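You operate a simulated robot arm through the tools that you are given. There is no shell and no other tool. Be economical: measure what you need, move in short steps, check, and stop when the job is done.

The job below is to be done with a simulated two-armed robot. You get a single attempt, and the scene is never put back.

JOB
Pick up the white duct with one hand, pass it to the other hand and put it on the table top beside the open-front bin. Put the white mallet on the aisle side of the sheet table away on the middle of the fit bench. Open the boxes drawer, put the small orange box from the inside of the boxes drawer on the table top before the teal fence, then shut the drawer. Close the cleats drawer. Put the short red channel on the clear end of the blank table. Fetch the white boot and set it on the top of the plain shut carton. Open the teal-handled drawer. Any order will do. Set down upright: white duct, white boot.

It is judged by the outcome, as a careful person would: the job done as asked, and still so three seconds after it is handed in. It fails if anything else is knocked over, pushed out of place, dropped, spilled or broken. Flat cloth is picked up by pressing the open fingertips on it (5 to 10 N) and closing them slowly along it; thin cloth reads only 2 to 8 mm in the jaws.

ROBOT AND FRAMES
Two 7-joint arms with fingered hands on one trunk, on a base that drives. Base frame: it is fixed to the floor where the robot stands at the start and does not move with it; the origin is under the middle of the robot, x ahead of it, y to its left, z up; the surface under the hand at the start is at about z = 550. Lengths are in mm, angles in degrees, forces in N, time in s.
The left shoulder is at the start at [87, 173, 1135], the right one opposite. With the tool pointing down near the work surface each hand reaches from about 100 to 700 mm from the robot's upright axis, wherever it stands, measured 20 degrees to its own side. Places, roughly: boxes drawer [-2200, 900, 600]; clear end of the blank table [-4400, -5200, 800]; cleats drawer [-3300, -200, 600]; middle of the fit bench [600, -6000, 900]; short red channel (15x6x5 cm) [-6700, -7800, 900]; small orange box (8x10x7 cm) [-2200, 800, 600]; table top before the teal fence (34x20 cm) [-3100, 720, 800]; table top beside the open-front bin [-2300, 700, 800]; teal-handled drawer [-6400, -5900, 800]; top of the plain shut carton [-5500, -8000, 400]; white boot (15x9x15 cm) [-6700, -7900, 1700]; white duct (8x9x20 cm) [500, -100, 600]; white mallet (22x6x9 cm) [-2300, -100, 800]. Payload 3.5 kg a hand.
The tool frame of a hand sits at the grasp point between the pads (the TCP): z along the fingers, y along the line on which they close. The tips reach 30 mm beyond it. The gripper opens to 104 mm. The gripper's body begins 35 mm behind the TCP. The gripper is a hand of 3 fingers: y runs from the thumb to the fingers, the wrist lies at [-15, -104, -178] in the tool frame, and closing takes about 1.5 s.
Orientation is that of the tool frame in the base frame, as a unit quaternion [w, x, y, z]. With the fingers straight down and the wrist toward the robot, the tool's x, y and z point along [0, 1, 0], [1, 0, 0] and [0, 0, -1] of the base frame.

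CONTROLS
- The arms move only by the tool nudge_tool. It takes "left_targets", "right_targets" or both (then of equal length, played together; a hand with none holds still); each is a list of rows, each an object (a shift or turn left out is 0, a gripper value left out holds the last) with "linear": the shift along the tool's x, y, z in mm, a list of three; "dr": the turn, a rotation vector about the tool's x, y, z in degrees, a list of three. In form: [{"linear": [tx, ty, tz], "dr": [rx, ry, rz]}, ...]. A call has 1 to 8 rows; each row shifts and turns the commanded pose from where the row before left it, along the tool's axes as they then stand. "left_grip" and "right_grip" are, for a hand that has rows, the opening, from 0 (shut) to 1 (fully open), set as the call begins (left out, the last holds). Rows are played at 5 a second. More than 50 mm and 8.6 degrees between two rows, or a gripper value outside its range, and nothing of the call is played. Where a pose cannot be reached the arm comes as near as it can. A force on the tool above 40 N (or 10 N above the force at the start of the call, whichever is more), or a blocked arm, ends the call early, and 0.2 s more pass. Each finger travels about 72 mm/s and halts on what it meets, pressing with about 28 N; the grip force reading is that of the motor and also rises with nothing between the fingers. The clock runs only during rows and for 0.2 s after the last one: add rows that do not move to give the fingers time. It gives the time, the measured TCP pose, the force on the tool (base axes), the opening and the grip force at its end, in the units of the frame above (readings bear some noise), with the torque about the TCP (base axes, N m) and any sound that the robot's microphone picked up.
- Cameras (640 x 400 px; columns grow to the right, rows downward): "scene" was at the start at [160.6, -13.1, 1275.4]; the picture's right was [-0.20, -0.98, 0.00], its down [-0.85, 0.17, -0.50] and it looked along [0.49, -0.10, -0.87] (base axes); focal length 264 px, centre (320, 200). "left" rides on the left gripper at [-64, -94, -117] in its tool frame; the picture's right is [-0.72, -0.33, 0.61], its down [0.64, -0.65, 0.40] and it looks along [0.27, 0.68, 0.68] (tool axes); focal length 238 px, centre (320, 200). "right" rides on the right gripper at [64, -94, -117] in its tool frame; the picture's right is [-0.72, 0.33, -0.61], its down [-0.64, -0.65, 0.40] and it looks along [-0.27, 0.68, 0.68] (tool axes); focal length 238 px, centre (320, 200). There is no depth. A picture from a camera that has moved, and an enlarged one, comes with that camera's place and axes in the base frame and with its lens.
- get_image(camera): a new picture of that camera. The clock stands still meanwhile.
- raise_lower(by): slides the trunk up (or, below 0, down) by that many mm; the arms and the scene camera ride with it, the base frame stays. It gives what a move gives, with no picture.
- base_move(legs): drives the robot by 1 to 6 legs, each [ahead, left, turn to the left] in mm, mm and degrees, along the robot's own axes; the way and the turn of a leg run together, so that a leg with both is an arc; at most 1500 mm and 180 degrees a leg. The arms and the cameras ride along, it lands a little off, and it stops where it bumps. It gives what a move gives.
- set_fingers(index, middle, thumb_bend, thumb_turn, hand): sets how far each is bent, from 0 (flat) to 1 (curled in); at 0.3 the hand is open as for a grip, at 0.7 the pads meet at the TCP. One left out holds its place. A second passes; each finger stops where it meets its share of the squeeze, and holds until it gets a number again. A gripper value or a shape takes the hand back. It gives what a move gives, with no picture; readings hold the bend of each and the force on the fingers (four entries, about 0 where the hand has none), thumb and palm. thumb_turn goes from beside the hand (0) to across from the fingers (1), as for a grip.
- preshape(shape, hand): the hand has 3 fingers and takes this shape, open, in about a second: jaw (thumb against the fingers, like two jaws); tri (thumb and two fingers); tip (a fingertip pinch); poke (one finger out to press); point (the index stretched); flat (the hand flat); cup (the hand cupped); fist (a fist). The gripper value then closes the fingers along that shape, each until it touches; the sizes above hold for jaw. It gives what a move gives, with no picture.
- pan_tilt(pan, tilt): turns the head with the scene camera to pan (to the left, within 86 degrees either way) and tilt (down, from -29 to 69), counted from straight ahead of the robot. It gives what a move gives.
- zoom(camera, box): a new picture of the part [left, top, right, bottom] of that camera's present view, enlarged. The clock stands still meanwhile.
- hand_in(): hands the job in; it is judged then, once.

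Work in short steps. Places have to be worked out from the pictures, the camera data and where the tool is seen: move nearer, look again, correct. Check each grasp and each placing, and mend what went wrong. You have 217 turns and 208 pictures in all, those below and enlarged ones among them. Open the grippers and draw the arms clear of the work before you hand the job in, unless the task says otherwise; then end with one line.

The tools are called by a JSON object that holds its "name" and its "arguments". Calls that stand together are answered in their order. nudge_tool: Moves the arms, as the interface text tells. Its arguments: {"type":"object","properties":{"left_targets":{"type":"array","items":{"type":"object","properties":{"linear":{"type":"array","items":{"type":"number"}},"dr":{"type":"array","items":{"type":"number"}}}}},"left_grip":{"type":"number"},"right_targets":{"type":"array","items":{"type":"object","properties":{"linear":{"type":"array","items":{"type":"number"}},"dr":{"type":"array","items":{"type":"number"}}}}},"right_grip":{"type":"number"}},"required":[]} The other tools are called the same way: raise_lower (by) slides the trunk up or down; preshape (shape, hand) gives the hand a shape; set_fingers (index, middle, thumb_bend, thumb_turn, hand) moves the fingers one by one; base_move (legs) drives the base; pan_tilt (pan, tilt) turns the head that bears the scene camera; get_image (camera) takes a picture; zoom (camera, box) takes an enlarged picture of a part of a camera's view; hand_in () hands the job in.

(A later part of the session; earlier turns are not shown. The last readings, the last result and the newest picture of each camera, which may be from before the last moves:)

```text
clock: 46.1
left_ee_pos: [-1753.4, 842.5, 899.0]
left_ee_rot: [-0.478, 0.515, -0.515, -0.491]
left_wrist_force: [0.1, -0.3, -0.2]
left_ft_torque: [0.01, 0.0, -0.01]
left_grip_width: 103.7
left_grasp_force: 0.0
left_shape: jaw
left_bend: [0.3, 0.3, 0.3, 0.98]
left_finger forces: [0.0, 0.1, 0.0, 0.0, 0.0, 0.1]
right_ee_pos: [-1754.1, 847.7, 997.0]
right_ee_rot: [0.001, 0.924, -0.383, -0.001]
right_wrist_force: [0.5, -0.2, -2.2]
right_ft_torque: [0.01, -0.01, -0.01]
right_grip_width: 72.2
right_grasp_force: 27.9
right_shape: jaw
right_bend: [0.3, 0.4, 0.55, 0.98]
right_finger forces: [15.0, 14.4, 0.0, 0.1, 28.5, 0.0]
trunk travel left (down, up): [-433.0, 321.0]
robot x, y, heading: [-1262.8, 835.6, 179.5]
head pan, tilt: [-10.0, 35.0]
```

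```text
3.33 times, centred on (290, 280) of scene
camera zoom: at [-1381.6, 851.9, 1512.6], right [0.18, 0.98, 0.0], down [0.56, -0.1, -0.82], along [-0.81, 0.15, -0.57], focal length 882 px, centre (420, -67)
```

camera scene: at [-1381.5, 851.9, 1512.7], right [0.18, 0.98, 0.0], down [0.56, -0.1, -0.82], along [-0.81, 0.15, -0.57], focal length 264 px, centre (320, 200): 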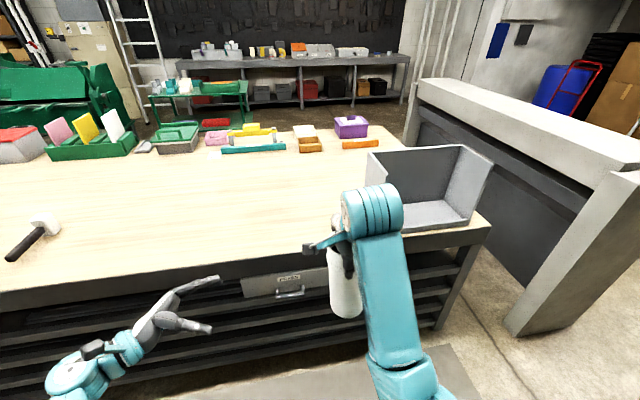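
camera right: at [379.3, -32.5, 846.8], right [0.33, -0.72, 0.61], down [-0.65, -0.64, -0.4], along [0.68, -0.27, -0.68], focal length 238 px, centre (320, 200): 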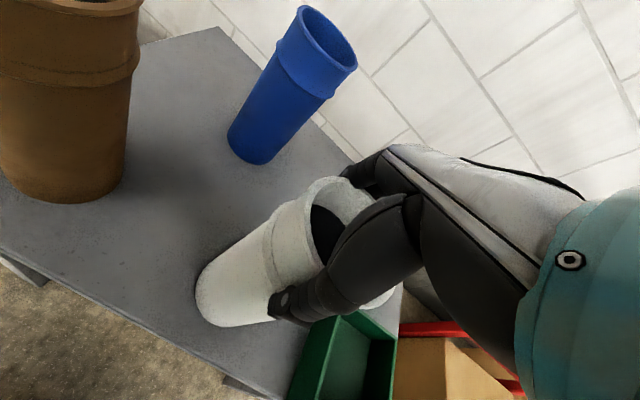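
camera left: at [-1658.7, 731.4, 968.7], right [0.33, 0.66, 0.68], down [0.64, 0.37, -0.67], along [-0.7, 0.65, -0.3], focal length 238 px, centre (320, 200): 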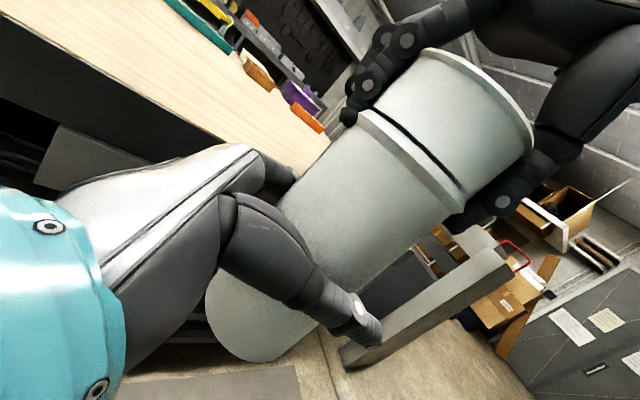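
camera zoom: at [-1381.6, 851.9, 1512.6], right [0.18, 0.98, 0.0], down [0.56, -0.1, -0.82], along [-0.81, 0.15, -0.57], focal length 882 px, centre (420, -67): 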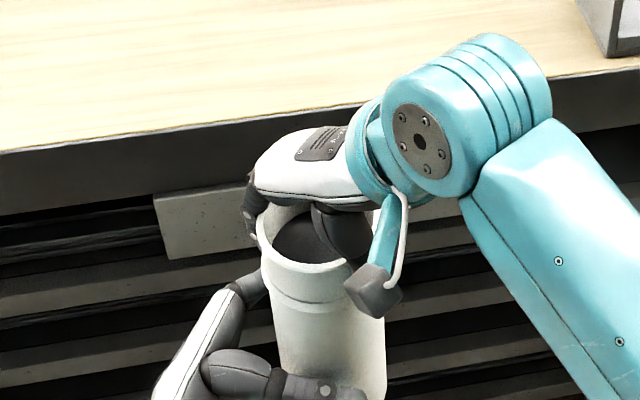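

The left hand surrounds the lower duct. I'll close it and check.

{"name": "nudge_tool", "arguments": {"left_targets": [{"linear": [0, 0, 0]}, {"linear": [0, 0, 0]}, {"linear": [0, 0, 0]}, {"linear": [0, 0, 0]}, {"linear": [0, 0, 0]}, {"linear": [0, 0, 0]}, {"linear": [0, 0, 0]}, {"linear": [0, 0, 0]}], "left_grip": 0}}

```text
clock: 47.9
left_ee_pos: [-1754.8, 843.4, 900.6]
left_ee_rot: [-0.479, 0.514, -0.514, -0.492]
left_wrist_force: [0.9, 2.8, -0.8]
left_ft_torque: [0.05, -0.09, -0.04]
left_grip_width: 68.6
left_grasp_force: 28.0
left_shape: jaw
left_bend: [0.27, 0.39, 0.61, 0.99]
left_finger forces: [18.3, 8.3, 0.0, 0.1, 27.7, 0.0]
right_ee_pos: [-1754.8, 848.4, 997.0]
right_ee_rot: [0.002, 0.924, -0.383, -0.002]
right_wrist_force: [-1.5, -1.2, -3.2]
right_ft_torque: [-0.28, 0.11, 0.09]
right_grip_width: 72.0
right_grasp_force: 27.8
right_shape: jaw
right_bend: [0.3, 0.4, 0.56, 0.98]
right_finger forces: [16.2, 14.8, 0.0, 0.0, 27.6, 0.0]
trunk travel left (down, up): [-433.0, 321.0]
robot x, y, heading: [-1260.2, 838.4, 179.7]
head pan, tilt: [-10.0, 35.0]
```

The left hand grips at 28 N. I'll open the right hand and withdraw it upward.

{"name": "nudge_tool", "arguments": {"right_targets": [{"linear": [0, 0, 0]}, {"linear": [0, 0, 0]}, {"linear": [0, 0, 0]}, {"linear": [0, 0, 0]}, {"linear": [0, 0, 0]}], "right_grip": 1}}

{"name": "nudge_tool", "arguments": {"right_targets": [{"linear": [0, 0, -20]}, {"linear": [0, 0, -25]}, {"linear": [0, 0, -30]}, {"linear": [-20, -20, -30]}, {"linear": [-30, -30, 0]}, {"linear": [-30, -30, 0]}, {"linear": [-20, -20, 0]}]}}

{"name": "get_image", "arguments": {"camera": "scene"}}

```text
clock: 49.1
left_ee_pos: [-1754.2, 843.9, 899.3]
left_ee_rot: [-0.479, 0.515, -0.514, -0.492]
left_wrist_force: [-1.2, -0.1, -1.1]
left_ft_torque: [-0.08, -0.11, -0.05]
left_grip_width: 68.4
left_grasp_force: 27.5
left_shape: jaw
left_bend: [0.27, 0.39, 0.61, 1.0]
left_finger forces: [19.1, 8.7, 0.0, 0.1, 27.1, 0.0]
right_ee_pos: [-1755.5, 847.9, 997.1]
right_ee_rot: [0.002, 0.924, -0.383, -0.002]
right_wrist_force: [1.9, -0.1, 2.3]
right_ft_torque: [0.05, 0.02, 0.08]
right_grip_width: 104.1
right_grasp_force: 0.0
right_shape: jaw
right_bend: [0.3, 0.3, 0.29, 0.98]
right_finger forces: [2.1, 0.0, 0.1, 0.0, 2.8, 0.0]
trunk travel left (down, up): [-433.0, 321.0]
robot x, y, heading: [-1263.0, 835.3, 179.4]
head pan, tilt: [-10.0, 35.0]
```

```text
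clock: 50.7
left_ee_pos: [-1755.5, 844.2, 899.2]
left_ee_rot: [-0.479, 0.515, -0.514, -0.491]
left_wrist_force: [-1.2, -0.2, -0.4]
left_ft_torque: [-0.04, -0.03, 0.02]
left_grip_width: 68.8
left_grasp_force: 28.4
left_shape: jaw
left_bend: [0.27, 0.38, 0.61, 1.0]
left_finger forces: [17.8, 9.1, 0.1, 0.1, 28.5, 0.0]
right_ee_pos: [-1753.3, 990.7, 1100.5]
right_ee_rot: [0.002, 0.924, -0.383, -0.001]
right_wrist_force: [0.6, 0.3, -0.4]
right_ft_torque: [-0.02, 0.01, -0.02]
right_grip_width: 103.9
right_grasp_force: 0.0
right_shape: jaw
right_bend: [0.3, 0.3, 0.3, 0.97]
right_finger forces: [0.1, 0.1, 0.0, 0.0, 0.1, 0.1]
trunk travel left (down, up): [-433.0, 321.0]
robot x, y, heading: [-1262.5, 838.3, 179.5]
head pan, tilt: [-10.0, 35.0]
```

```text
182 pictures are left
camera scene: at [-1381.5, 852.4, 1512.6], right [0.18, 0.98, 0.0], down [0.56, -0.1, -0.82], along [-0.81, 0.15, -0.57], focal length 264 px, centre (320, 200)
```

scene: 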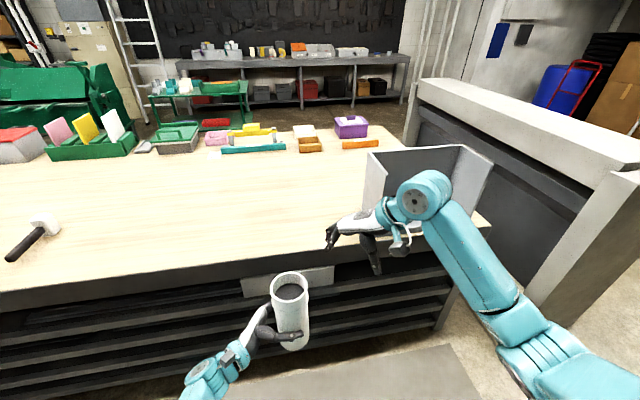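

The handover worked and the duct is upright in the left hand. I'll raise the trunk so its bottom clears the table, then drive forward.

{"name": "raise_lower", "arguments": {"by": 70}}

{"name": "base_move", "arguments": {"legs": [[430, 0, 0]]}}

{"name": "pan_tilt", "arguments": {"pan": 0, "tilt": 50}}

{"name": "get_image", "arguments": {"camera": "scene"}}

{"name": "get_image", "arguments": {"camera": "right"}}

```text
clock: 51.8
left_ee_pos: [-1754.9, 844.0, 968.2]
left_ee_rot: [-0.48, 0.515, -0.513, -0.491]
left_wrist_force: [-0.2, 0.4, -3.0]
left_ft_torque: [-0.04, 0.0, 0.01]
left_grip_width: 68.3
left_grasp_force: 28.3
left_shape: jaw
left_bend: [0.27, 0.38, 0.61, 1.0]
left_finger forces: [17.8, 9.1, 0.1, 0.1, 28.3, 0.0]
right_ee_pos: [-1754.2, 991.5, 1171.2]
right_ee_rot: [0.002, 0.924, -0.383, -0.001]
right_wrist_force: [-0.1, 1.2, 0.2]
right_ft_torque: [0.0, 0.02, 0.0]
right_grip_width: 104.1
right_grasp_force: 0.1
right_shape: jaw
right_bend: [0.3, 0.3, 0.3, 0.97]
right_finger forces: [0.1, 0.0, 0.0, 0.0, 0.0, 0.0]
trunk travel left (down, up): [-503.0, 251.0]
robot x, y, heading: [-1259.9, 832.6, 179.7]
head pan, tilt: [-10.0, 35.0]
```

```text
clock: 54.5
left_ee_pos: [-2187.3, 844.1, 969.8]
left_ee_rot: [-0.478, 0.516, -0.512, -0.493]
left_wrist_force: [-0.3, -0.2, -2.9]
left_ft_torque: [-0.01, 0.0, -0.01]
left_grip_width: 68.4
left_grasp_force: 28.0
left_shape: jaw
left_bend: [0.27, 0.38, 0.61, 1.0]
left_finger forces: [17.7, 9.2, 0.0, 0.0, 28.2, 0.0]
right_ee_pos: [-2186.8, 990.1, 1171.8]
right_ee_rot: [0.002, 0.925, -0.38, -0.001]
right_wrist_force: [-0.7, 0.0, -0.3]
right_ft_torque: [-0.01, 0.0, -0.01]
right_grip_width: 103.8
right_grasp_force: 0.1
right_shape: jaw
right_bend: [0.3, 0.3, 0.3, 0.97]
right_finger forces: [0.0, 0.0, 0.0, 0.0, 0.0, 0.0]
trunk travel left (down, up): [-503.0, 251.0]
robot x, y, heading: [-1694.4, 836.7, 179.8]
head pan, tilt: [-10.0, 35.0]
```

```text
clock: 55.2
left_ee_pos: [-2186.5, 843.5, 968.4]
left_ee_rot: [-0.478, 0.516, -0.513, -0.493]
left_wrist_force: [-0.3, 0.5, -3.3]
left_ft_torque: [0.01, -0.01, 0.0]
left_grip_width: 68.5
left_grasp_force: 28.9
left_shape: jaw
left_bend: [0.27, 0.38, 0.61, 1.0]
left_finger forces: [17.8, 9.1, 0.0, 0.1, 28.3, 0.0]
right_ee_pos: [-2185.5, 991.1, 1173.3]
right_ee_rot: [0.002, 0.925, -0.38, -0.002]
right_wrist_force: [0.7, 0.1, -0.4]
right_ft_torque: [0.0, 0.01, -0.01]
right_grip_width: 104.0
right_grasp_force: 0.0
right_shape: jaw
right_bend: [0.3, 0.3, 0.3, 0.97]
right_finger forces: [0.0, 0.1, 0.0, 0.1, 0.0, 0.1]
trunk travel left (down, up): [-503.0, 251.0]
robot x, y, heading: [-1696.0, 839.3, 179.6]
head pan, tilt: [0.0, 50.0]
```

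```text
181 pictures are left
camera scene: at [-1792.3, 838.4, 1561.4], right [0.0, 1.0, 0.0], down [0.77, 0.0, -0.64], along [-0.64, 0.0, -0.77], focal length 264 px, centre (320, 200)
```

scene: 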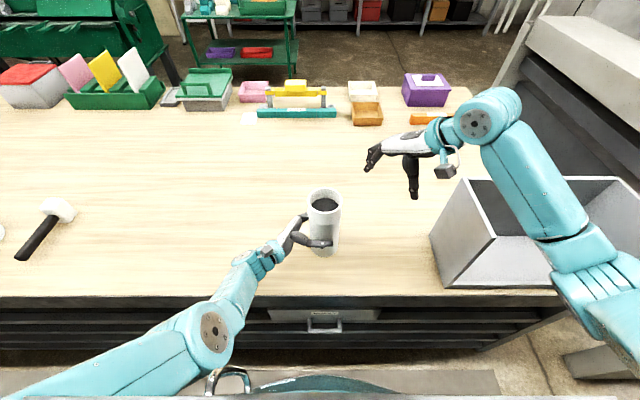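

```text
180 pictures are left
camera right: at [-2075.0, 1012.3, 1288.3], right [-0.74, 0.28, 0.62], down [0.0, 0.91, -0.41], along [-0.68, -0.3, -0.67], focal length 238 px, centre (320, 200)
```

right: 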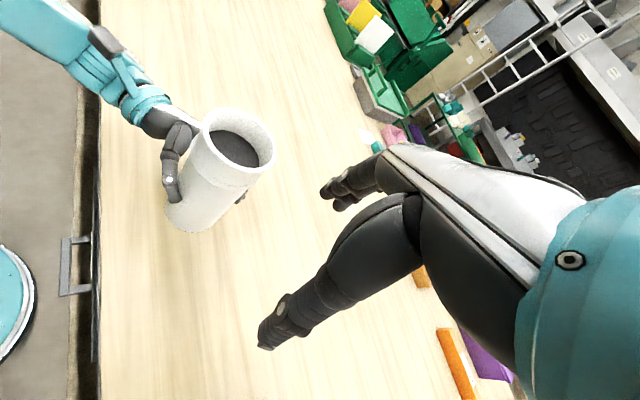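

The duct is over clear table. I'll move it 50 mm further in and lower close to the surface.

{"name": "nudge_tool", "arguments": {"left_targets": [{"linear": [0, 25, 8]}, {"linear": [0, 25, 8]}, {"linear": [25, 0, 0]}, {"linear": [25, 0, 0]}, {"linear": [20, 0, 0]}, {"linear": [0, 0, 0]}]}}

{"name": "nudge_tool", "arguments": {"left_targets": [{"linear": [4, 0, 0]}, {"linear": [4, 0, 0]}, {"linear": [4, 0, 0]}, {"linear": [4, 0, 0]}, {"linear": [0, 0, 0]}]}}

{"name": "get_image", "arguments": {"camera": "right"}}

```text
clock: 56.6
left_ee_pos: [-2204.2, 855.3, 976.7]
left_ee_rot: [-0.478, 0.516, -0.512, -0.493]
left_wrist_force: [0.4, -0.2, -3.4]
left_ft_torque: [-0.01, 0.01, 0.01]
left_grip_width: 68.2
left_grasp_force: 27.9
left_shape: jaw
left_bend: [0.27, 0.38, 0.61, 1.0]
left_finger forces: [17.9, 9.2, 0.0, 0.1, 28.3, 0.1]
left hand out of reach, approached as far as the arm can: row 1, 2, 3, 4, 5
right_ee_pos: [-2187.1, 989.5, 1172.6]
right_ee_rot: [0.002, 0.925, -0.38, -0.003]
right_wrist_force: [0.1, -0.2, -0.3]
right_ft_torque: [0.0, 0.02, 0.0]
right_grip_width: 104.3
right_grasp_force: 0.1
right_shape: jaw
right_bend: [0.3, 0.3, 0.3, 0.97]
right_finger forces: [0.0, 0.0, 0.0, 0.0, 0.0, 0.0]
trunk travel left (down, up): [-503.0, 251.0]
robot x, y, heading: [-1698.3, 839.2, 179.8]
head pan, tilt: [0.0, 50.0]
```

```text
clock: 57.8
left_ee_pos: [-2201.2, 855.2, 972.8]
left_ee_rot: [-0.479, 0.516, -0.512, -0.493]
left_wrist_force: [0.6, 0.9, -3.0]
left_ft_torque: [-0.02, 0.01, 0.0]
left_grip_width: 68.3
left_grasp_force: 28.3
left_shape: jaw
left_bend: [0.27, 0.38, 0.61, 1.0]
left_finger forces: [17.9, 9.0, 0.0, 0.0, 28.4, 0.1]
left hand out of reach, approached as far as the arm can: row 1, 2, 3
right_ee_pos: [-2187.9, 990.1, 1171.8]
right_ee_rot: [0.002, 0.925, -0.38, -0.002]
right_wrist_force: [-0.4, -0.3, 0.1]
right_ft_torque: [0.0, 0.03, 0.0]
right_grip_width: 104.1
right_grasp_force: 0.1
right_shape: jaw
right_bend: [0.3, 0.3, 0.3, 0.97]
right_finger forces: [0.0, 0.0, 0.0, 0.0, 0.0, 0.0]
trunk travel left (down, up): [-503.0, 251.0]
robot x, y, heading: [-1693.4, 836.9, 180.0]
head pan, tilt: [0.0, 50.0]
```

```text
179 pictures are left
camera right: at [-2075.1, 1012.2, 1288.2], right [-0.74, 0.28, 0.62], down [0.0, 0.91, -0.41], along [-0.68, -0.3, -0.67], focal length 238 px, centre (320, 200)
```

right: 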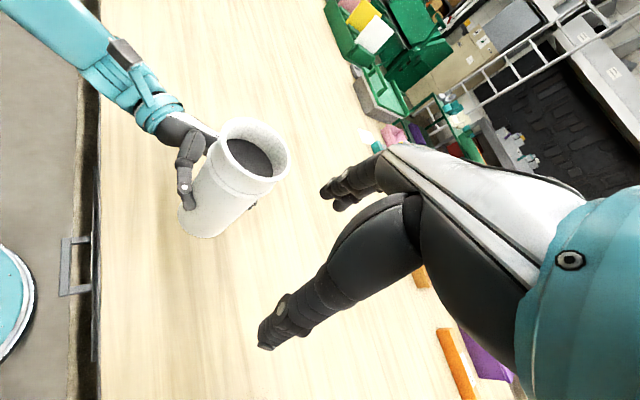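

The left arm is at its reach limit, so I'll drive 40 mm closer and lower with the trunk instead.

{"name": "base_move", "arguments": {"legs": [[40, 0, 0]]}}

{"name": "raise_lower", "arguments": {"by": -80}}

{"name": "get_image", "arguments": {"camera": "right"}}

```text
clock: 58.7
left_ee_pos: [-2241.2, 856.9, 972.3]
left_ee_rot: [-0.478, 0.516, -0.512, -0.492]
left_wrist_force: [-0.4, -0.6, -3.4]
left_ft_torque: [-0.02, 0.0, 0.0]
left_grip_width: 68.4
left_grasp_force: 28.0
left_shape: jaw
left_bend: [0.27, 0.38, 0.61, 1.0]
left_finger forces: [17.9, 9.1, 0.1, 0.0, 28.3, 0.0]
right_ee_pos: [-2227.6, 990.7, 1171.5]
right_ee_rot: [0.002, 0.925, -0.38, 0.0]
right_wrist_force: [0.1, -0.6, 0.2]
right_ft_torque: [0.01, -0.02, 0.0]
right_grip_width: 104.0
right_grasp_force: 0.1
right_shape: jaw
right_bend: [0.3, 0.3, 0.3, 0.97]
right_finger forces: [0.1, 0.1, 0.0, 0.1, 0.1, 0.0]
trunk travel left (down, up): [-503.0, 251.0]
robot x, y, heading: [-1730.9, 838.4, 179.6]
head pan, tilt: [0.0, 50.0]
```

```text
clock: 59.9
left_ee_pos: [-2240.3, 855.6, 894.3]
left_ee_rot: [-0.478, 0.516, -0.512, -0.492]
left_wrist_force: [0.1, 0.1, -2.7]
left_ft_torque: [-0.06, -0.02, -0.02]
left_grip_width: 68.4
left_grasp_force: 28.0
left_shape: jaw
left_bend: [0.27, 0.38, 0.61, 1.0]
left_finger forces: [17.8, 9.0, 0.0, 0.0, 28.2, 0.1]
right_ee_pos: [-2226.1, 990.2, 1091.7]
right_ee_rot: [0.002, 0.925, -0.38, -0.002]
right_wrist_force: [0.6, 0.0, 0.5]
right_ft_torque: [-0.04, 0.02, 0.01]
right_grip_width: 103.9
right_grasp_force: 0.0
right_shape: jaw
right_bend: [0.3, 0.3, 0.3, 0.97]
right_finger forces: [0.1, 0.1, 0.0, 0.0, 0.0, 0.0]
trunk travel left (down, up): [-423.0, 331.0]
robot x, y, heading: [-1728.8, 835.2, 179.7]
head pan, tilt: [0.0, 50.0]
```

```text
178 pictures are left
camera right: at [-2114.0, 1012.4, 1208.6], right [-0.74, 0.28, 0.62], down [0.0, 0.91, -0.41], along [-0.68, -0.3, -0.67], focal length 238 px, centre (320, 200)
```

right: 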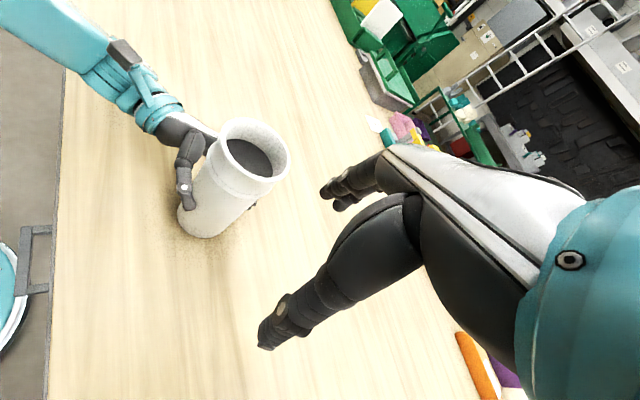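

The contact shadow is close. I'll lower in small steps until a contact force shows.

{"name": "raise_lower", "arguments": {"by": -7}}

{"name": "raise_lower", "arguments": {"by": -5}}

```text
clock: 60.4
left_ee_pos: [-2241.4, 855.7, 886.7]
left_ee_rot: [-0.478, 0.516, -0.513, -0.493]
left_wrist_force: [-0.9, 0.4, -4.0]
left_ft_torque: [-0.01, 0.02, 0.02]
left_grip_width: 68.3
left_grasp_force: 27.6
left_shape: jaw
left_bend: [0.27, 0.38, 0.61, 1.0]
left_finger forces: [17.8, 9.0, 0.0, 0.1, 28.3, 0.0]
right_ee_pos: [-2225.9, 989.3, 1085.7]
right_ee_rot: [0.002, 0.925, -0.38, -0.002]
right_wrist_force: [1.1, 0.1, -0.4]
right_ft_torque: [0.0, 0.01, -0.02]
right_grip_width: 103.9
right_grasp_force: 0.0
right_shape: jaw
right_bend: [0.3, 0.3, 0.3, 0.97]
right_finger forces: [0.0, 0.0, 0.0, 0.0, 0.0, 0.1]
trunk travel left (down, up): [-416.0, 338.0]
robot x, y, heading: [-1736.7, 832.0, 179.7]
head pan, tilt: [0.0, 50.0]
```

```text
clock: 61.0
left_ee_pos: [-2242.9, 853.7, 881.8]
left_ee_rot: [-0.476, 0.516, -0.513, -0.494]
left_wrist_force: [0.1, 0.0, -3.1]
left_ft_torque: [-0.02, 0.03, 0.0]
left_grip_width: 68.3
left_grasp_force: 27.7
left_shape: jaw
left_bend: [0.27, 0.38, 0.61, 1.0]
left_finger forces: [17.8, 9.0, 0.0, 0.0, 28.1, 0.1]
right_ee_pos: [-2226.7, 989.5, 1080.7]
right_ee_rot: [0.002, 0.925, -0.38, -0.002]
right_wrist_force: [0.1, -0.6, -0.3]
right_ft_torque: [0.0, 0.05, 0.02]
right_grip_width: 104.1
right_grasp_force: 0.0
right_shape: jaw
right_bend: [0.3, 0.3, 0.3, 0.97]
right_finger forces: [0.1, 0.0, 0.1, 0.0, 0.1, 0.1]
trunk travel left (down, up): [-411.0, 343.0]
robot x, y, heading: [-1732.6, 832.8, 180.0]
head pan, tilt: [0.0, 50.0]
```

{"name": "raise_lower", "arguments": {"by": -4}}

{"name": "raise_lower", "arguments": {"by": -4}}

{"name": "get_image", "arguments": {"camera": "right"}}

```text
clock: 61.5
left_ee_pos: [-2242.7, 853.6, 881.7]
left_ee_rot: [-0.475, 0.515, -0.515, -0.495]
left_wrist_force: [2.3, 1.1, 6.7]
left_ft_torque: [0.09, 0.14, -0.08]
left_grip_width: 68.4
left_grasp_force: 27.8
left_shape: jaw
left_bend: [0.27, 0.39, 0.61, 0.99]
left_finger forces: [17.3, 8.4, 0.0, 0.0, 29.1, 0.0]
right_ee_pos: [-2225.6, 990.3, 1077.6]
right_ee_rot: [0.002, 0.924, -0.382, -0.001]
right_wrist_force: [-1.0, -0.3, 0.0]
right_ft_torque: [0.0, 0.02, 0.0]
right_grip_width: 104.3
right_grasp_force: 0.2
right_shape: jaw
right_bend: [0.3, 0.3, 0.3, 0.97]
right_finger forces: [0.1, 0.1, 0.1, 0.1, 0.0, 0.0]
trunk travel left (down, up): [-407.0, 347.0]
robot x, y, heading: [-1730.8, 837.9, 179.8]
head pan, tilt: [0.0, 50.0]
```

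```text
clock: 62.0
left_ee_pos: [-2243.0, 853.0, 879.1]
left_ee_rot: [0.474, -0.514, 0.516, 0.495]
left_wrist_force: [4.6, 1.8, 16.1]
left_ft_torque: [0.26, 0.27, -0.15]
left_grip_width: 67.9
left_grasp_force: 28.2
left_shape: jaw
left_bend: [0.73, 0.39, 0.61, 0.98]
left_finger forces: [16.6, 8.5, 0.1, 0.0, 30.0, 0.1]
right_ee_pos: [-2224.1, 989.5, 1073.3]
right_ee_rot: [0.003, 0.925, -0.38, -0.002]
right_wrist_force: [-0.5, 0.0, 0.0]
right_ft_torque: [0.0, -0.02, 0.0]
right_grip_width: 104.0
right_grasp_force: 0.0
right_shape: jaw
right_bend: [0.3, 0.3, 0.3, 0.97]
right_finger forces: [0.0, 0.0, 0.0, 0.1, 0.0, 0.0]
trunk travel left (down, up): [-403.0, 351.0]
robot x, y, heading: [-1732.8, 836.7, 179.6]
head pan, tilt: [0.0, 50.0]
```

```text
177 pictures are left
camera right: at [-2112.8, 1012.7, 1189.0], right [-0.74, 0.28, 0.62], down [0.0, 0.91, -0.41], along [-0.68, -0.3, -0.67], focal length 238 px, centre (320, 200)
```

right: 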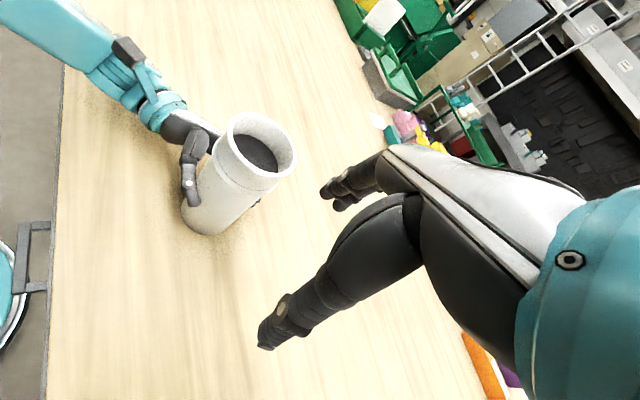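

The duct is on the table with 16 N of contact. I'll ease off a little, then open the hand.

{"name": "raise_lower", "arguments": {"by": 4}}

{"name": "nudge_tool", "arguments": {"left_targets": [{"linear": [0, 0, 0]}, {"linear": [0, 0, 0]}, {"linear": [0, 0, 0]}, {"linear": [0, 0, 0]}, {"linear": [0, 0, 0]}, {"linear": [0, 0, 0]}], "left_grip": 1}}

{"name": "get_image", "arguments": {"camera": "right"}}

{"name": "get_image", "arguments": {"camera": "left"}}

```text
clock: 62.6
left_ee_pos: [-2241.9, 854.3, 879.8]
left_ee_rot: [-0.475, 0.516, -0.514, -0.494]
left_wrist_force: [0.6, 1.1, 7.9]
left_ft_torque: [0.14, 0.35, -0.03]
left_grip_width: 67.5
left_grasp_force: 27.6
left_shape: jaw
left_bend: [0.73, 0.39, 0.61, 0.99]
left_finger forces: [17.1, 9.9, 0.1, 0.1, 29.3, 0.0]
right_ee_pos: [-2225.7, 989.7, 1075.3]
right_ee_rot: [0.002, 0.925, -0.38, -0.002]
right_wrist_force: [0.0, 0.6, 0.3]
right_ft_torque: [-0.02, 0.0, 0.0]
right_grip_width: 103.7
right_grasp_force: 0.0
right_shape: jaw
right_bend: [0.3, 0.3, 0.3, 0.97]
right_finger forces: [0.0, 0.1, 0.0, 0.0, 0.0, 0.1]
trunk travel left (down, up): [-407.0, 347.0]
robot x, y, heading: [-1732.8, 835.7, 180.0]
head pan, tilt: [0.0, 50.0]
```

```text
clock: 64.0
left_ee_pos: [-2242.9, 852.6, 877.6]
left_ee_rot: [-0.477, 0.518, -0.513, -0.491]
left_wrist_force: [-0.1, -0.6, -0.5]
left_ft_torque: [-0.03, 0.01, 0.04]
left_grip_width: 103.5
left_grasp_force: 0.1
left_shape: jaw
left_bend: [0.3, 0.3, 0.3, 0.98]
left_finger forces: [0.0, 0.1, 0.1, 0.1, 0.1, 0.1]
right_ee_pos: [-2226.0, 991.2, 1074.5]
right_ee_rot: [0.003, 0.925, -0.381, -0.001]
right_wrist_force: [-0.2, -0.4, -0.4]
right_ft_torque: [0.01, 0.02, -0.01]
right_grip_width: 104.1
right_grasp_force: 0.0
right_shape: jaw
right_bend: [0.3, 0.3, 0.3, 0.97]
right_finger forces: [0.0, 0.0, 0.1, 0.0, 0.0, 0.1]
trunk travel left (down, up): [-407.0, 347.0]
robot x, y, heading: [-1735.0, 838.0, 179.7]
head pan, tilt: [0.0, 50.0]
```

```text
176 pictures are left
camera right: at [-2114.4, 1012.5, 1192.3], right [-0.74, 0.28, 0.62], down [0.0, 0.91, -0.41], along [-0.68, -0.3, -0.67], focal length 238 px, centre (320, 200)
```

right: 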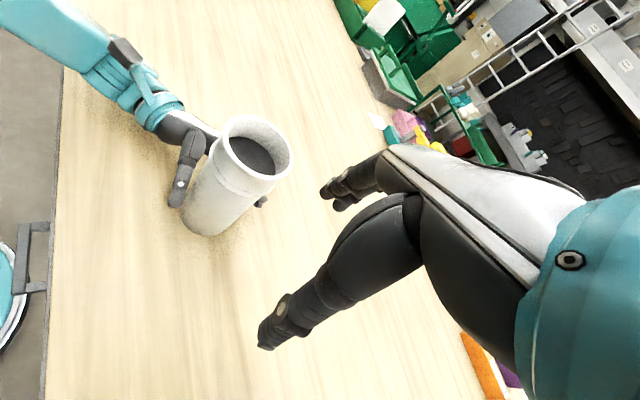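

```text
175 pictures are left
camera left: at [-2144.6, 741.6, 946.4], right [0.32, 0.66, 0.68], down [0.64, 0.38, -0.67], along [-0.7, 0.65, -0.3], focal length 238 px, centre (320, 200)
```

left: 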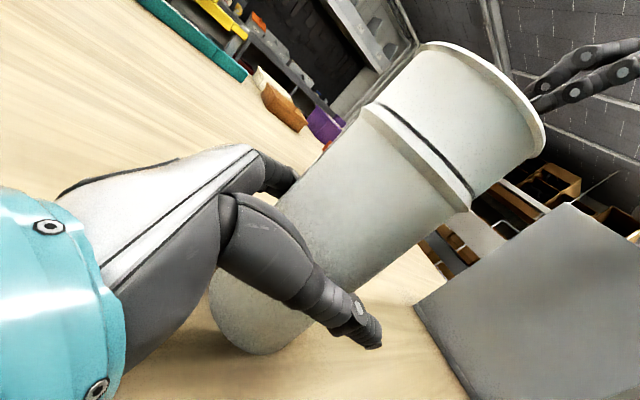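

The duct stands free and upright. I'll withdraw the left hand straight back.

{"name": "nudge_tool", "arguments": {"left_targets": [{"linear": [0, 0, -25]}, {"linear": [0, 0, -25]}, {"linear": [0, 0, -30]}, {"linear": [0, 0, -35]}, {"linear": [-20, 0, -35]}, {"linear": [-30, 0, -30]}, {"linear": [-30, 0, 0]}]}}

{"name": "get_image", "arguments": {"camera": "scene"}}

```text
clock: 65.6
left_ee_pos: [-2236.7, 680.4, 967.4]
left_ee_rot: [-0.478, 0.516, -0.513, -0.492]
left_wrist_force: [0.2, 0.2, 0.2]
left_ft_torque: [0.01, 0.01, 0.01]
left_grip_width: 103.4
left_grasp_force: 0.0
left_shape: jaw
left_bend: [0.3, 0.3, 0.3, 0.98]
left_finger forces: [0.0, 0.0, 0.0, 0.0, 0.1, 0.0]
right_ee_pos: [-2225.3, 990.8, 1076.5]
right_ee_rot: [0.001, 0.925, -0.38, -0.002]
right_wrist_force: [0.2, 0.2, 0.1]
right_ft_torque: [0.05, -0.04, 0.02]
right_grip_width: 103.7
right_grasp_force: 0.1
right_shape: jaw
right_bend: [0.3, 0.3, 0.3, 0.97]
right_finger forces: [0.1, 0.0, 0.0, 0.0, 0.0, 0.0]
trunk travel left (down, up): [-407.0, 347.0]
robot x, y, heading: [-1733.2, 840.1, 179.6]
head pan, tilt: [0.0, 50.0]
```

```text
174 pictures are left
camera scene: at [-1848.2, 839.0, 1464.8], right [0.0, 1.0, 0.0], down [0.77, 0.0, -0.64], along [-0.64, 0.0, -0.77], focal length 264 px, centre (320, 200)
```

scene: 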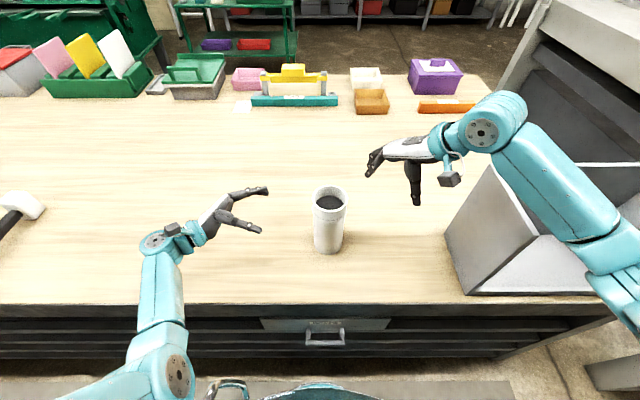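

The duct is placed. Next is the BOXES drawer, whose handle is near [-2040, 848, 610]. I'll back off, shift so the handle lies to the right, lower the trunk and look.

{"name": "base_move", "arguments": {"legs": [[-340, 0, 0], [0, 140, 0]]}}

{"name": "raise_lower", "arguments": {"by": -170}}

{"name": "pan_tilt", "arguments": {"pan": -10, "tilt": 40}}

{"name": "get_image", "arguments": {"camera": "scene"}}

```text
clock: 68.7
left_ee_pos: [-1900.3, 539.0, 968.0]
left_ee_rot: [-0.48, 0.514, -0.514, -0.492]
left_wrist_force: [-0.8, -0.8, 0.0]
left_ft_torque: [-0.01, -0.03, 0.0]
left_grip_width: 103.8
left_grasp_force: 0.1
left_shape: jaw
left_bend: [0.3, 0.3, 0.3, 0.98]
left_finger forces: [0.1, 0.0, 0.1, 0.0, 0.1, 0.1]
right_ee_pos: [-1889.3, 849.5, 1075.7]
right_ee_rot: [0.002, 0.924, -0.381, -0.002]
right_wrist_force: [-0.8, 0.5, 0.6]
right_ft_torque: [-0.03, 0.04, 0.03]
right_grip_width: 103.9
right_grasp_force: 0.1
right_shape: jaw
right_bend: [0.3, 0.3, 0.3, 0.97]
right_finger forces: [0.0, 0.1, 0.0, 0.0, 0.1, 0.1]
trunk travel left (down, up): [-407.0, 347.0]
robot x, y, heading: [-1394.1, 697.1, 179.8]
head pan, tilt: [0.0, 50.0]
```

```text
clock: 70.6
left_ee_pos: [-1899.8, 539.4, 797.2]
left_ee_rot: [-0.479, 0.515, -0.513, -0.493]
left_wrist_force: [-1.1, -1.1, 0.1]
left_ft_torque: [0.02, -0.02, 0.0]
left_grip_width: 103.6
left_grasp_force: 0.1
left_shape: jaw
left_bend: [0.3, 0.3, 0.3, 0.98]
left_finger forces: [0.1, 0.0, 0.0, 0.0, 0.1, 0.0]
right_ee_pos: [-1888.0, 850.2, 906.4]
right_ee_rot: [0.002, 0.924, -0.382, -0.001]
right_wrist_force: [1.0, -0.3, 0.1]
right_ft_torque: [0.01, -0.01, -0.02]
right_grip_width: 103.9
right_grasp_force: 0.0
right_shape: jaw
right_bend: [0.3, 0.3, 0.3, 0.97]
right_finger forces: [0.0, 0.0, 0.0, 0.1, 0.0, 0.0]
trunk travel left (down, up): [-237.0, 517.0]
robot x, y, heading: [-1395.4, 699.9, 179.9]
head pan, tilt: [0.0, 50.0]
```

```text
clock: 71.3
left_ee_pos: [-1900.6, 539.8, 796.9]
left_ee_rot: [-0.48, 0.515, -0.513, -0.491]
left_wrist_force: [-0.7, 0.1, 0.7]
left_ft_torque: [0.04, 0.02, 0.01]
left_grip_width: 103.7
left_grasp_force: 0.1
left_shape: jaw
left_bend: [0.3, 0.3, 0.3, 0.98]
left_finger forces: [0.0, 0.0, 0.1, 0.0, 0.0, 0.1]
right_ee_pos: [-1889.5, 850.3, 906.3]
right_ee_rot: [0.002, 0.924, -0.382, -0.001]
right_wrist_force: [-0.2, 0.7, -0.5]
right_ft_torque: [0.0, 0.01, -0.01]
right_grip_width: 103.7
right_grasp_force: 0.0
right_shape: jaw
right_bend: [0.3, 0.3, 0.3, 0.97]
right_finger forces: [0.0, 0.0, 0.1, 0.0, 0.1, 0.0]
trunk travel left (down, up): [-237.0, 517.0]
robot x, y, heading: [-1393.2, 696.9, 179.6]
head pan, tilt: [-10.0, 40.0]
```

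```text
173 pictures are left
camera scene: at [-1575.9, 712.3, 1306.2], right [0.18, 0.98, 0.0], down [0.63, -0.12, -0.77], along [-0.75, 0.14, -0.64], focal length 264 px, centre (320, 200)
```

scene: 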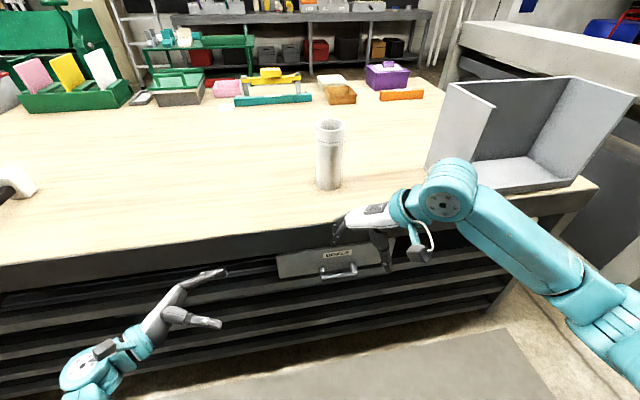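

The handle bar is about at [-2025, 852, 620]. I'll un-yaw and lower the right hand in front of it, then pitch it up to point forward and slightly down.

{"name": "nudge_tool", "arguments": {"right_targets": [{"linear": [0, 0, 35], "dr": [0, 0, 7.5]}, {"linear": [0, 0, 35], "dr": [0, 0, 7.5]}, {"linear": [0, 0, 35], "dr": [0, 0, 7.5]}, {"linear": [0, 0, 35], "dr": [0, 0, 7.5]}, {"linear": [0, 0, 35], "dr": [0, 0, 7.5]}, {"linear": [0, 0, 35], "dr": [0, 0, 7.5]}, {"linear": [0, 0, 0]}]}}

{"name": "nudge_tool", "arguments": {"right_targets": [{"dr": [-7.5, 0, 0]}, {"dr": [-7.5, 0, 0]}, {"dr": [-7.5, 0, 0]}, {"dr": [-7.5, 0, 0]}, {"dr": [-7.5, 0, 0]}, {"dr": [-7.5, 0, 0]}, {"dr": [-7.5, 0, 0]}, {"dr": [-7.5, 0, 0]}]}}

{"name": "get_image", "arguments": {"camera": "right"}}

{"name": "get_image", "arguments": {"camera": "scene"}}

```text
clock: 73.0
left_ee_pos: [-1899.7, 539.4, 797.9]
left_ee_rot: [-0.479, 0.515, -0.514, -0.492]
left_wrist_force: [0.2, 0.2, -0.7]
left_ft_torque: [-0.03, -0.02, -0.02]
left_grip_width: 103.7
left_grasp_force: 0.0
left_shape: jaw
left_bend: [0.3, 0.3, 0.3, 0.98]
left_finger forces: [0.1, 0.0, 0.0, 0.0, 0.0, 0.0]
right_ee_pos: [-1889.1, 849.2, 696.1]
right_ee_rot: [-0.002, -0.707, 0.707, 0.001]
right_wrist_force: [0.1, -0.2, -0.2]
right_ft_torque: [0.0, 0.03, 0.02]
right_grip_width: 103.9
right_grasp_force: 0.0
right_shape: jaw
right_bend: [0.3, 0.3, 0.3, 0.97]
right_finger forces: [0.1, 0.1, 0.1, 0.1, 0.0, 0.0]
trunk travel left (down, up): [-237.0, 517.0]
robot x, y, heading: [-1394.3, 695.8, 179.6]
head pan, tilt: [-10.0, 40.0]
```

```text
clock: 74.4
left_ee_pos: [-1899.6, 539.4, 796.8]
left_ee_rot: [-0.48, 0.515, -0.512, -0.492]
left_wrist_force: [1.5, -1.3, 0.6]
left_ft_torque: [0.0, 0.0, -0.01]
left_grip_width: 103.6
left_grasp_force: 0.1
left_shape: jaw
left_bend: [0.3, 0.3, 0.3, 0.98]
left_finger forces: [0.1, 0.1, 0.0, 0.1, 0.0, 0.0]
right_ee_pos: [-1880.5, 925.8, 677.8]
right_ee_rot: [0.206, 0.703, -0.593, -0.333]
right_wrist_force: [0.7, 0.3, 1.2]
right_ft_torque: [0.02, 0.0, 0.01]
right_grip_width: 103.9
right_grasp_force: 0.0
right_shape: jaw
right_bend: [0.3, 0.3, 0.3, 0.98]
right_finger forces: [0.0, 0.0, 0.0, 0.1, 0.0, 0.0]
trunk travel left (down, up): [-237.0, 517.0]
robot x, y, heading: [-1395.0, 695.4, 179.4]
head pan, tilt: [-10.0, 40.0]
stopped in row 7 (right hand): the arm was blocked; the commanded pose is now the measured one
```

```text
172 pictures are left
camera right: at [-1727.0, 871.5, 679.9], right [0.16, 0.57, 0.81], down [0.12, 0.8, -0.58], along [-0.98, 0.19, 0.06], focal length 238 px, centre (320, 200)
```

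right: 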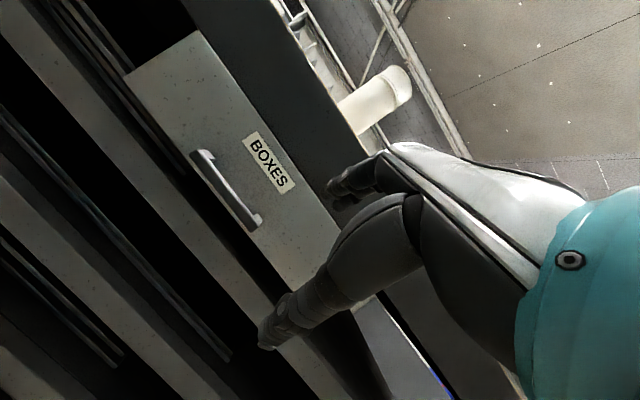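

```text
171 pictures are left
camera scene: at [-1576.1, 711.4, 1306.2], right [0.18, 0.98, 0.0], down [0.63, -0.11, -0.77], along [-0.75, 0.14, -0.64], focal length 264 px, centre (320, 200)
```

scene: 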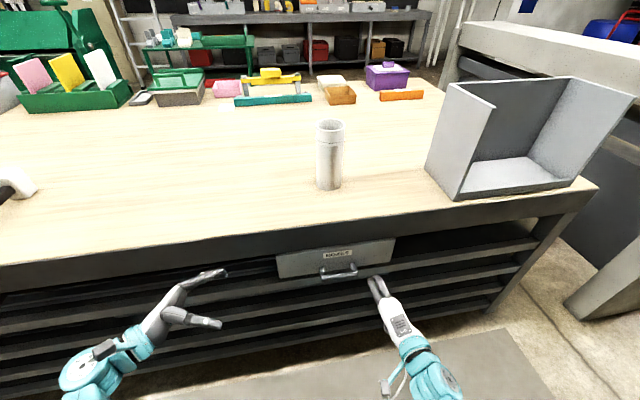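

The arm settled at about a 45° pitch, which is usable. Triangulating puts the handle at about [-2035, 851, 605]. I'll narrow the opening and move to a pre-grasp 70 mm short of it, correcting the roll.

{"name": "nudge_tool", "arguments": {"right_targets": [{"linear": [25, 20, 20], "dr": [0, 0, 4]}, {"linear": [25, 20, 20], "dr": [0, 0, 4]}, {"linear": [20, 20, 20], "dr": [0, 0, 4]}, {"linear": [10, 15, 15]}, {"linear": [0, 0, 0]}], "right_grip": 0.38}}

{"name": "get_image", "arguments": {"camera": "right"}}

{"name": "zoom", "arguments": {"camera": "scene", "box": [240, 220, 440, 345]}}

```text
clock: 75.1
left_ee_pos: [-1900.0, 539.9, 796.9]
left_ee_rot: [-0.479, 0.514, -0.514, -0.492]
left_wrist_force: [-0.3, -0.1, 0.2]
left_ft_torque: [-0.01, -0.01, -0.02]
left_grip_width: 103.5
left_grasp_force: 0.1
left_shape: jaw
left_bend: [0.3, 0.3, 0.3, 0.98]
left_finger forces: [0.0, 0.1, 0.0, 0.1, 0.0, 0.0]
right_ee_pos: [-1929.9, 953.0, 658.2]
right_ee_rot: [0.168, 0.684, -0.607, -0.368]
right_wrist_force: [-0.3, -0.3, -0.9]
right_ft_torque: [-0.03, 0.01, 0.01]
right_grip_width: 39.8
right_grasp_force: 0.2
right_shape: jaw
right_bend: [0.74, 0.5, 0.73, 1.0]
right_finger forces: [0.0, 0.0, 0.1, 0.0, 0.1, 0.0]
trunk travel left (down, up): [-237.0, 517.0]
robot x, y, heading: [-1394.7, 696.2, 179.6]
head pan, tilt: [-10.0, 40.0]
stopped in row 3 (right hand): the arm was blocked; the commanded pose is now the measured one
```

```text
170 pictures are left
camera right: at [-1781.3, 886.1, 654.1], right [0.21, 0.49, 0.85], down [0.18, 0.83, -0.52], along [-0.96, 0.26, 0.09], focal length 238 px, centre (320, 200)
```

right: 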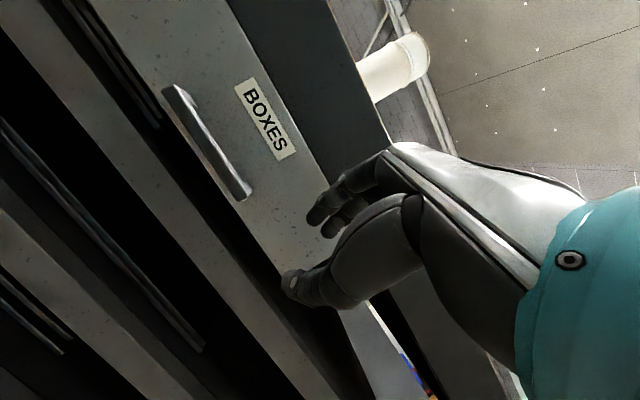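

```text
3.20 times, centred on (340, 282) of scene
camera zoom: at [-1575.8, 712.4, 1306.3], right [0.18, 0.98, 0.0], down [0.63, -0.12, -0.77], along [-0.75, 0.14, -0.64], focal length 846 px, centre (256, -64)
```

zoom: 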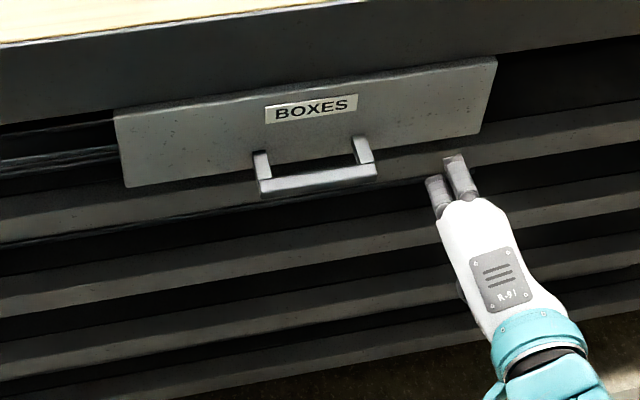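

The wrist cannot go left at that pitch. A steeper tool, about 25° off vertical, should reach, with the fingers dropped behind the bar from above. I'll reorient and back off a bit.

{"name": "nudge_tool", "arguments": {"right_targets": [{"linear": [0, 0, -30]}, {"linear": [0, -10, -20], "dr": [5, 3.7, 2.45]}, {"linear": [0, -10, -10], "dr": [5, 3.7, 2.45]}, {"dr": [5, 3.7, 2.45]}, {"dr": [5, 3.7, 2.45]}, {"linear": [0, 0, 0]}]}}

```text
clock: 76.5
left_ee_pos: [-1899.6, 539.4, 798.3]
left_ee_rot: [-0.48, 0.515, -0.513, -0.491]
left_wrist_force: [0.3, -0.5, -0.1]
left_ft_torque: [0.0, -0.01, 0.0]
left_grip_width: 103.7
left_grasp_force: 0.0
left_shape: jaw
left_bend: [0.3, 0.3, 0.3, 0.98]
left_finger forces: [0.0, 0.1, 0.1, 0.1, 0.1, 0.0]
right_ee_pos: [-1873.8, 943.9, 686.6]
right_ee_rot: [-0.155, -0.69, 0.691, 0.151]
right_wrist_force: [-0.1, 0.4, -0.6]
right_ft_torque: [-0.02, 0.0, -0.01]
right_grip_width: 40.2
right_grasp_force: 0.0
right_shape: jaw
right_bend: [0.74, 0.5, 0.73, 1.0]
right_finger forces: [0.0, 0.0, 0.0, 0.0, 0.0, 0.0]
trunk travel left (down, up): [-237.0, 517.0]
robot x, y, heading: [-1393.6, 697.1, 179.7]
head pan, tilt: [-10.0, 40.0]
```

The orientation is right. I'll move to 60 mm above and behind the bar along the approach line.

{"name": "nudge_tool", "arguments": {"right_targets": [{"linear": [23, 28, 21]}, {"linear": [23, 28, 21]}, {"linear": [23, 28, 21]}, {"linear": [24, 27, 20]}, {"linear": [0, 0, 0]}]}}

{"name": "get_image", "arguments": {"camera": "right"}}

{"name": "zoom", "arguments": {"camera": "scene", "box": [240, 220, 440, 345]}}

```text
clock: 77.7
left_ee_pos: [-1899.9, 539.6, 797.1]
left_ee_rot: [-0.48, 0.515, -0.513, -0.492]
left_wrist_force: [-0.5, -0.2, -0.3]
left_ft_torque: [-0.01, 0.0, 0.05]
left_grip_width: 103.7
left_grasp_force: 0.1
left_shape: jaw
left_bend: [0.3, 0.3, 0.3, 0.98]
left_finger forces: [0.0, 0.1, 0.0, 0.0, 0.0, 0.0]
right_ee_pos: [-2008.7, 851.7, 658.3]
right_ee_rot: [-0.154, -0.69, 0.691, 0.151]
right_wrist_force: [0.1, 0.0, 0.2]
right_ft_torque: [0.0, -0.02, 0.0]
right_grip_width: 40.1
right_grasp_force: 0.0
right_shape: jaw
right_bend: [0.74, 0.5, 0.73, 1.0]
right_finger forces: [0.0, 0.1, 0.1, 0.1, 0.1, 0.1]
trunk travel left (down, up): [-237.0, 517.0]
robot x, y, heading: [-1395.5, 695.7, 179.5]
head pan, tilt: [-10.0, 40.0]
```

```text
168 pictures are left
camera right: at [-1875.1, 787.5, 725.1], right [-0.04, 0.72, 0.69], down [0.42, 0.64, -0.65], along [-0.91, 0.27, -0.33], focal length 238 px, centre (320, 200)
```

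right: 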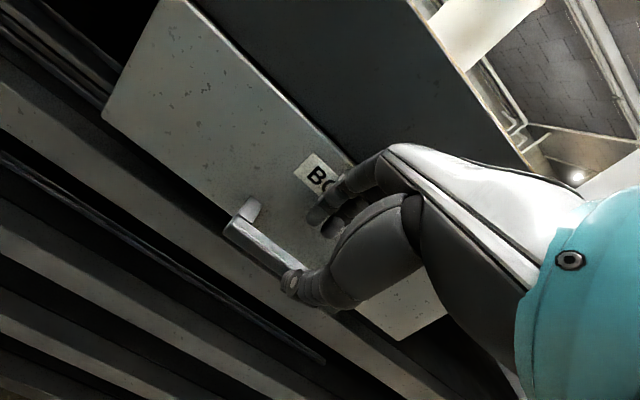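

```text
3.20 times, centred on (340, 282) of scene
camera zoom: at [-1575.8, 712.5, 1306.3], right [0.18, 0.98, 0.0], down [0.63, -0.12, -0.77], along [-0.75, 0.14, -0.64], focal length 846 px, centre (256, -64)
```

zoom: 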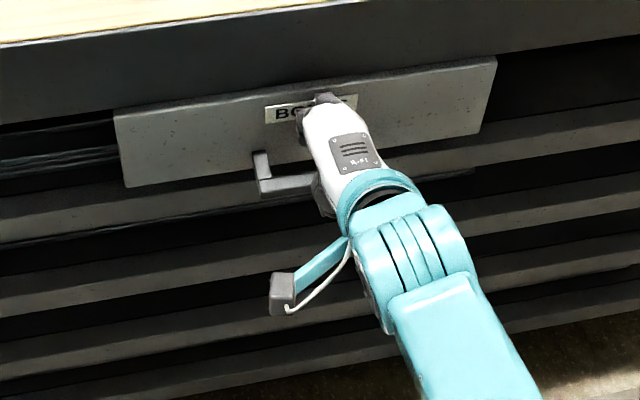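

The fingers sit above the bar on the line I want. I'll descend along the approach, watching force.

{"name": "nudge_tool", "arguments": {"right_targets": [{"linear": [0, 0, 15]}, {"linear": [0, 0, 15]}, {"linear": [0, 0, 10]}, {"linear": [0, 0, 10]}, {"linear": [0, 0, 0]}]}}

{"name": "get_image", "arguments": {"camera": "right"}}

```text
clock: 78.4
left_ee_pos: [-1897.8, 540.1, 798.8]
left_ee_rot: [-0.478, 0.514, -0.514, -0.492]
left_wrist_force: [0.1, 0.1, -0.4]
left_ft_torque: [0.0, -0.01, -0.01]
left_grip_width: 103.5
left_grasp_force: 0.1
left_shape: jaw
left_bend: [0.3, 0.3, 0.3, 0.98]
left_finger forces: [0.0, 0.1, 0.0, 0.0, 0.1, 0.0]
right_ee_pos: [-2017.5, 850.7, 624.0]
right_ee_rot: [-0.152, -0.69, 0.692, 0.147]
right_wrist_force: [23.8, -1.2, 5.6]
right_ft_torque: [0.11, 0.99, -0.18]
right_grip_width: 36.8
right_grasp_force: 0.0
right_shape: jaw
right_bend: [0.74, 0.56, 0.73, 1.0]
right_finger forces: [0.0, 24.0, 0.1, 0.0, 0.1, 0.0]
trunk travel left (down, up): [-237.0, 517.0]
robot x, y, heading: [-1395.6, 693.8, 179.9]
head pan, tilt: [-10.0, 40.0]
stopped in row 3 (right hand): the force on the tool passed its limit at 45 N (the readings are from after the stop); the commanded pose is now the measured one
```

```text
166 pictures are left
camera right: at [-1882.5, 787.0, 692.1], right [-0.04, 0.72, 0.69], down [0.43, 0.64, -0.64], along [-0.9, 0.27, -0.34], focal length 238 px, centre (320, 200)
```

right: 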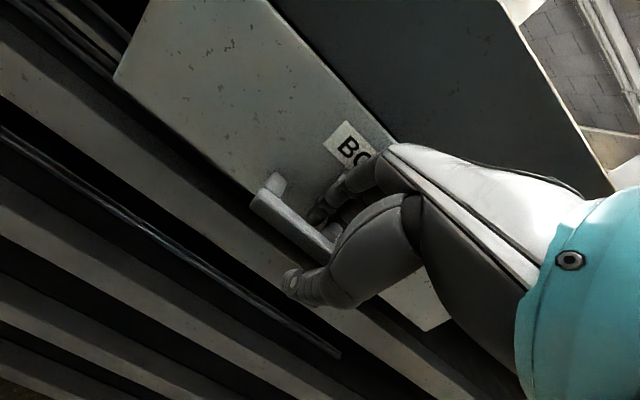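

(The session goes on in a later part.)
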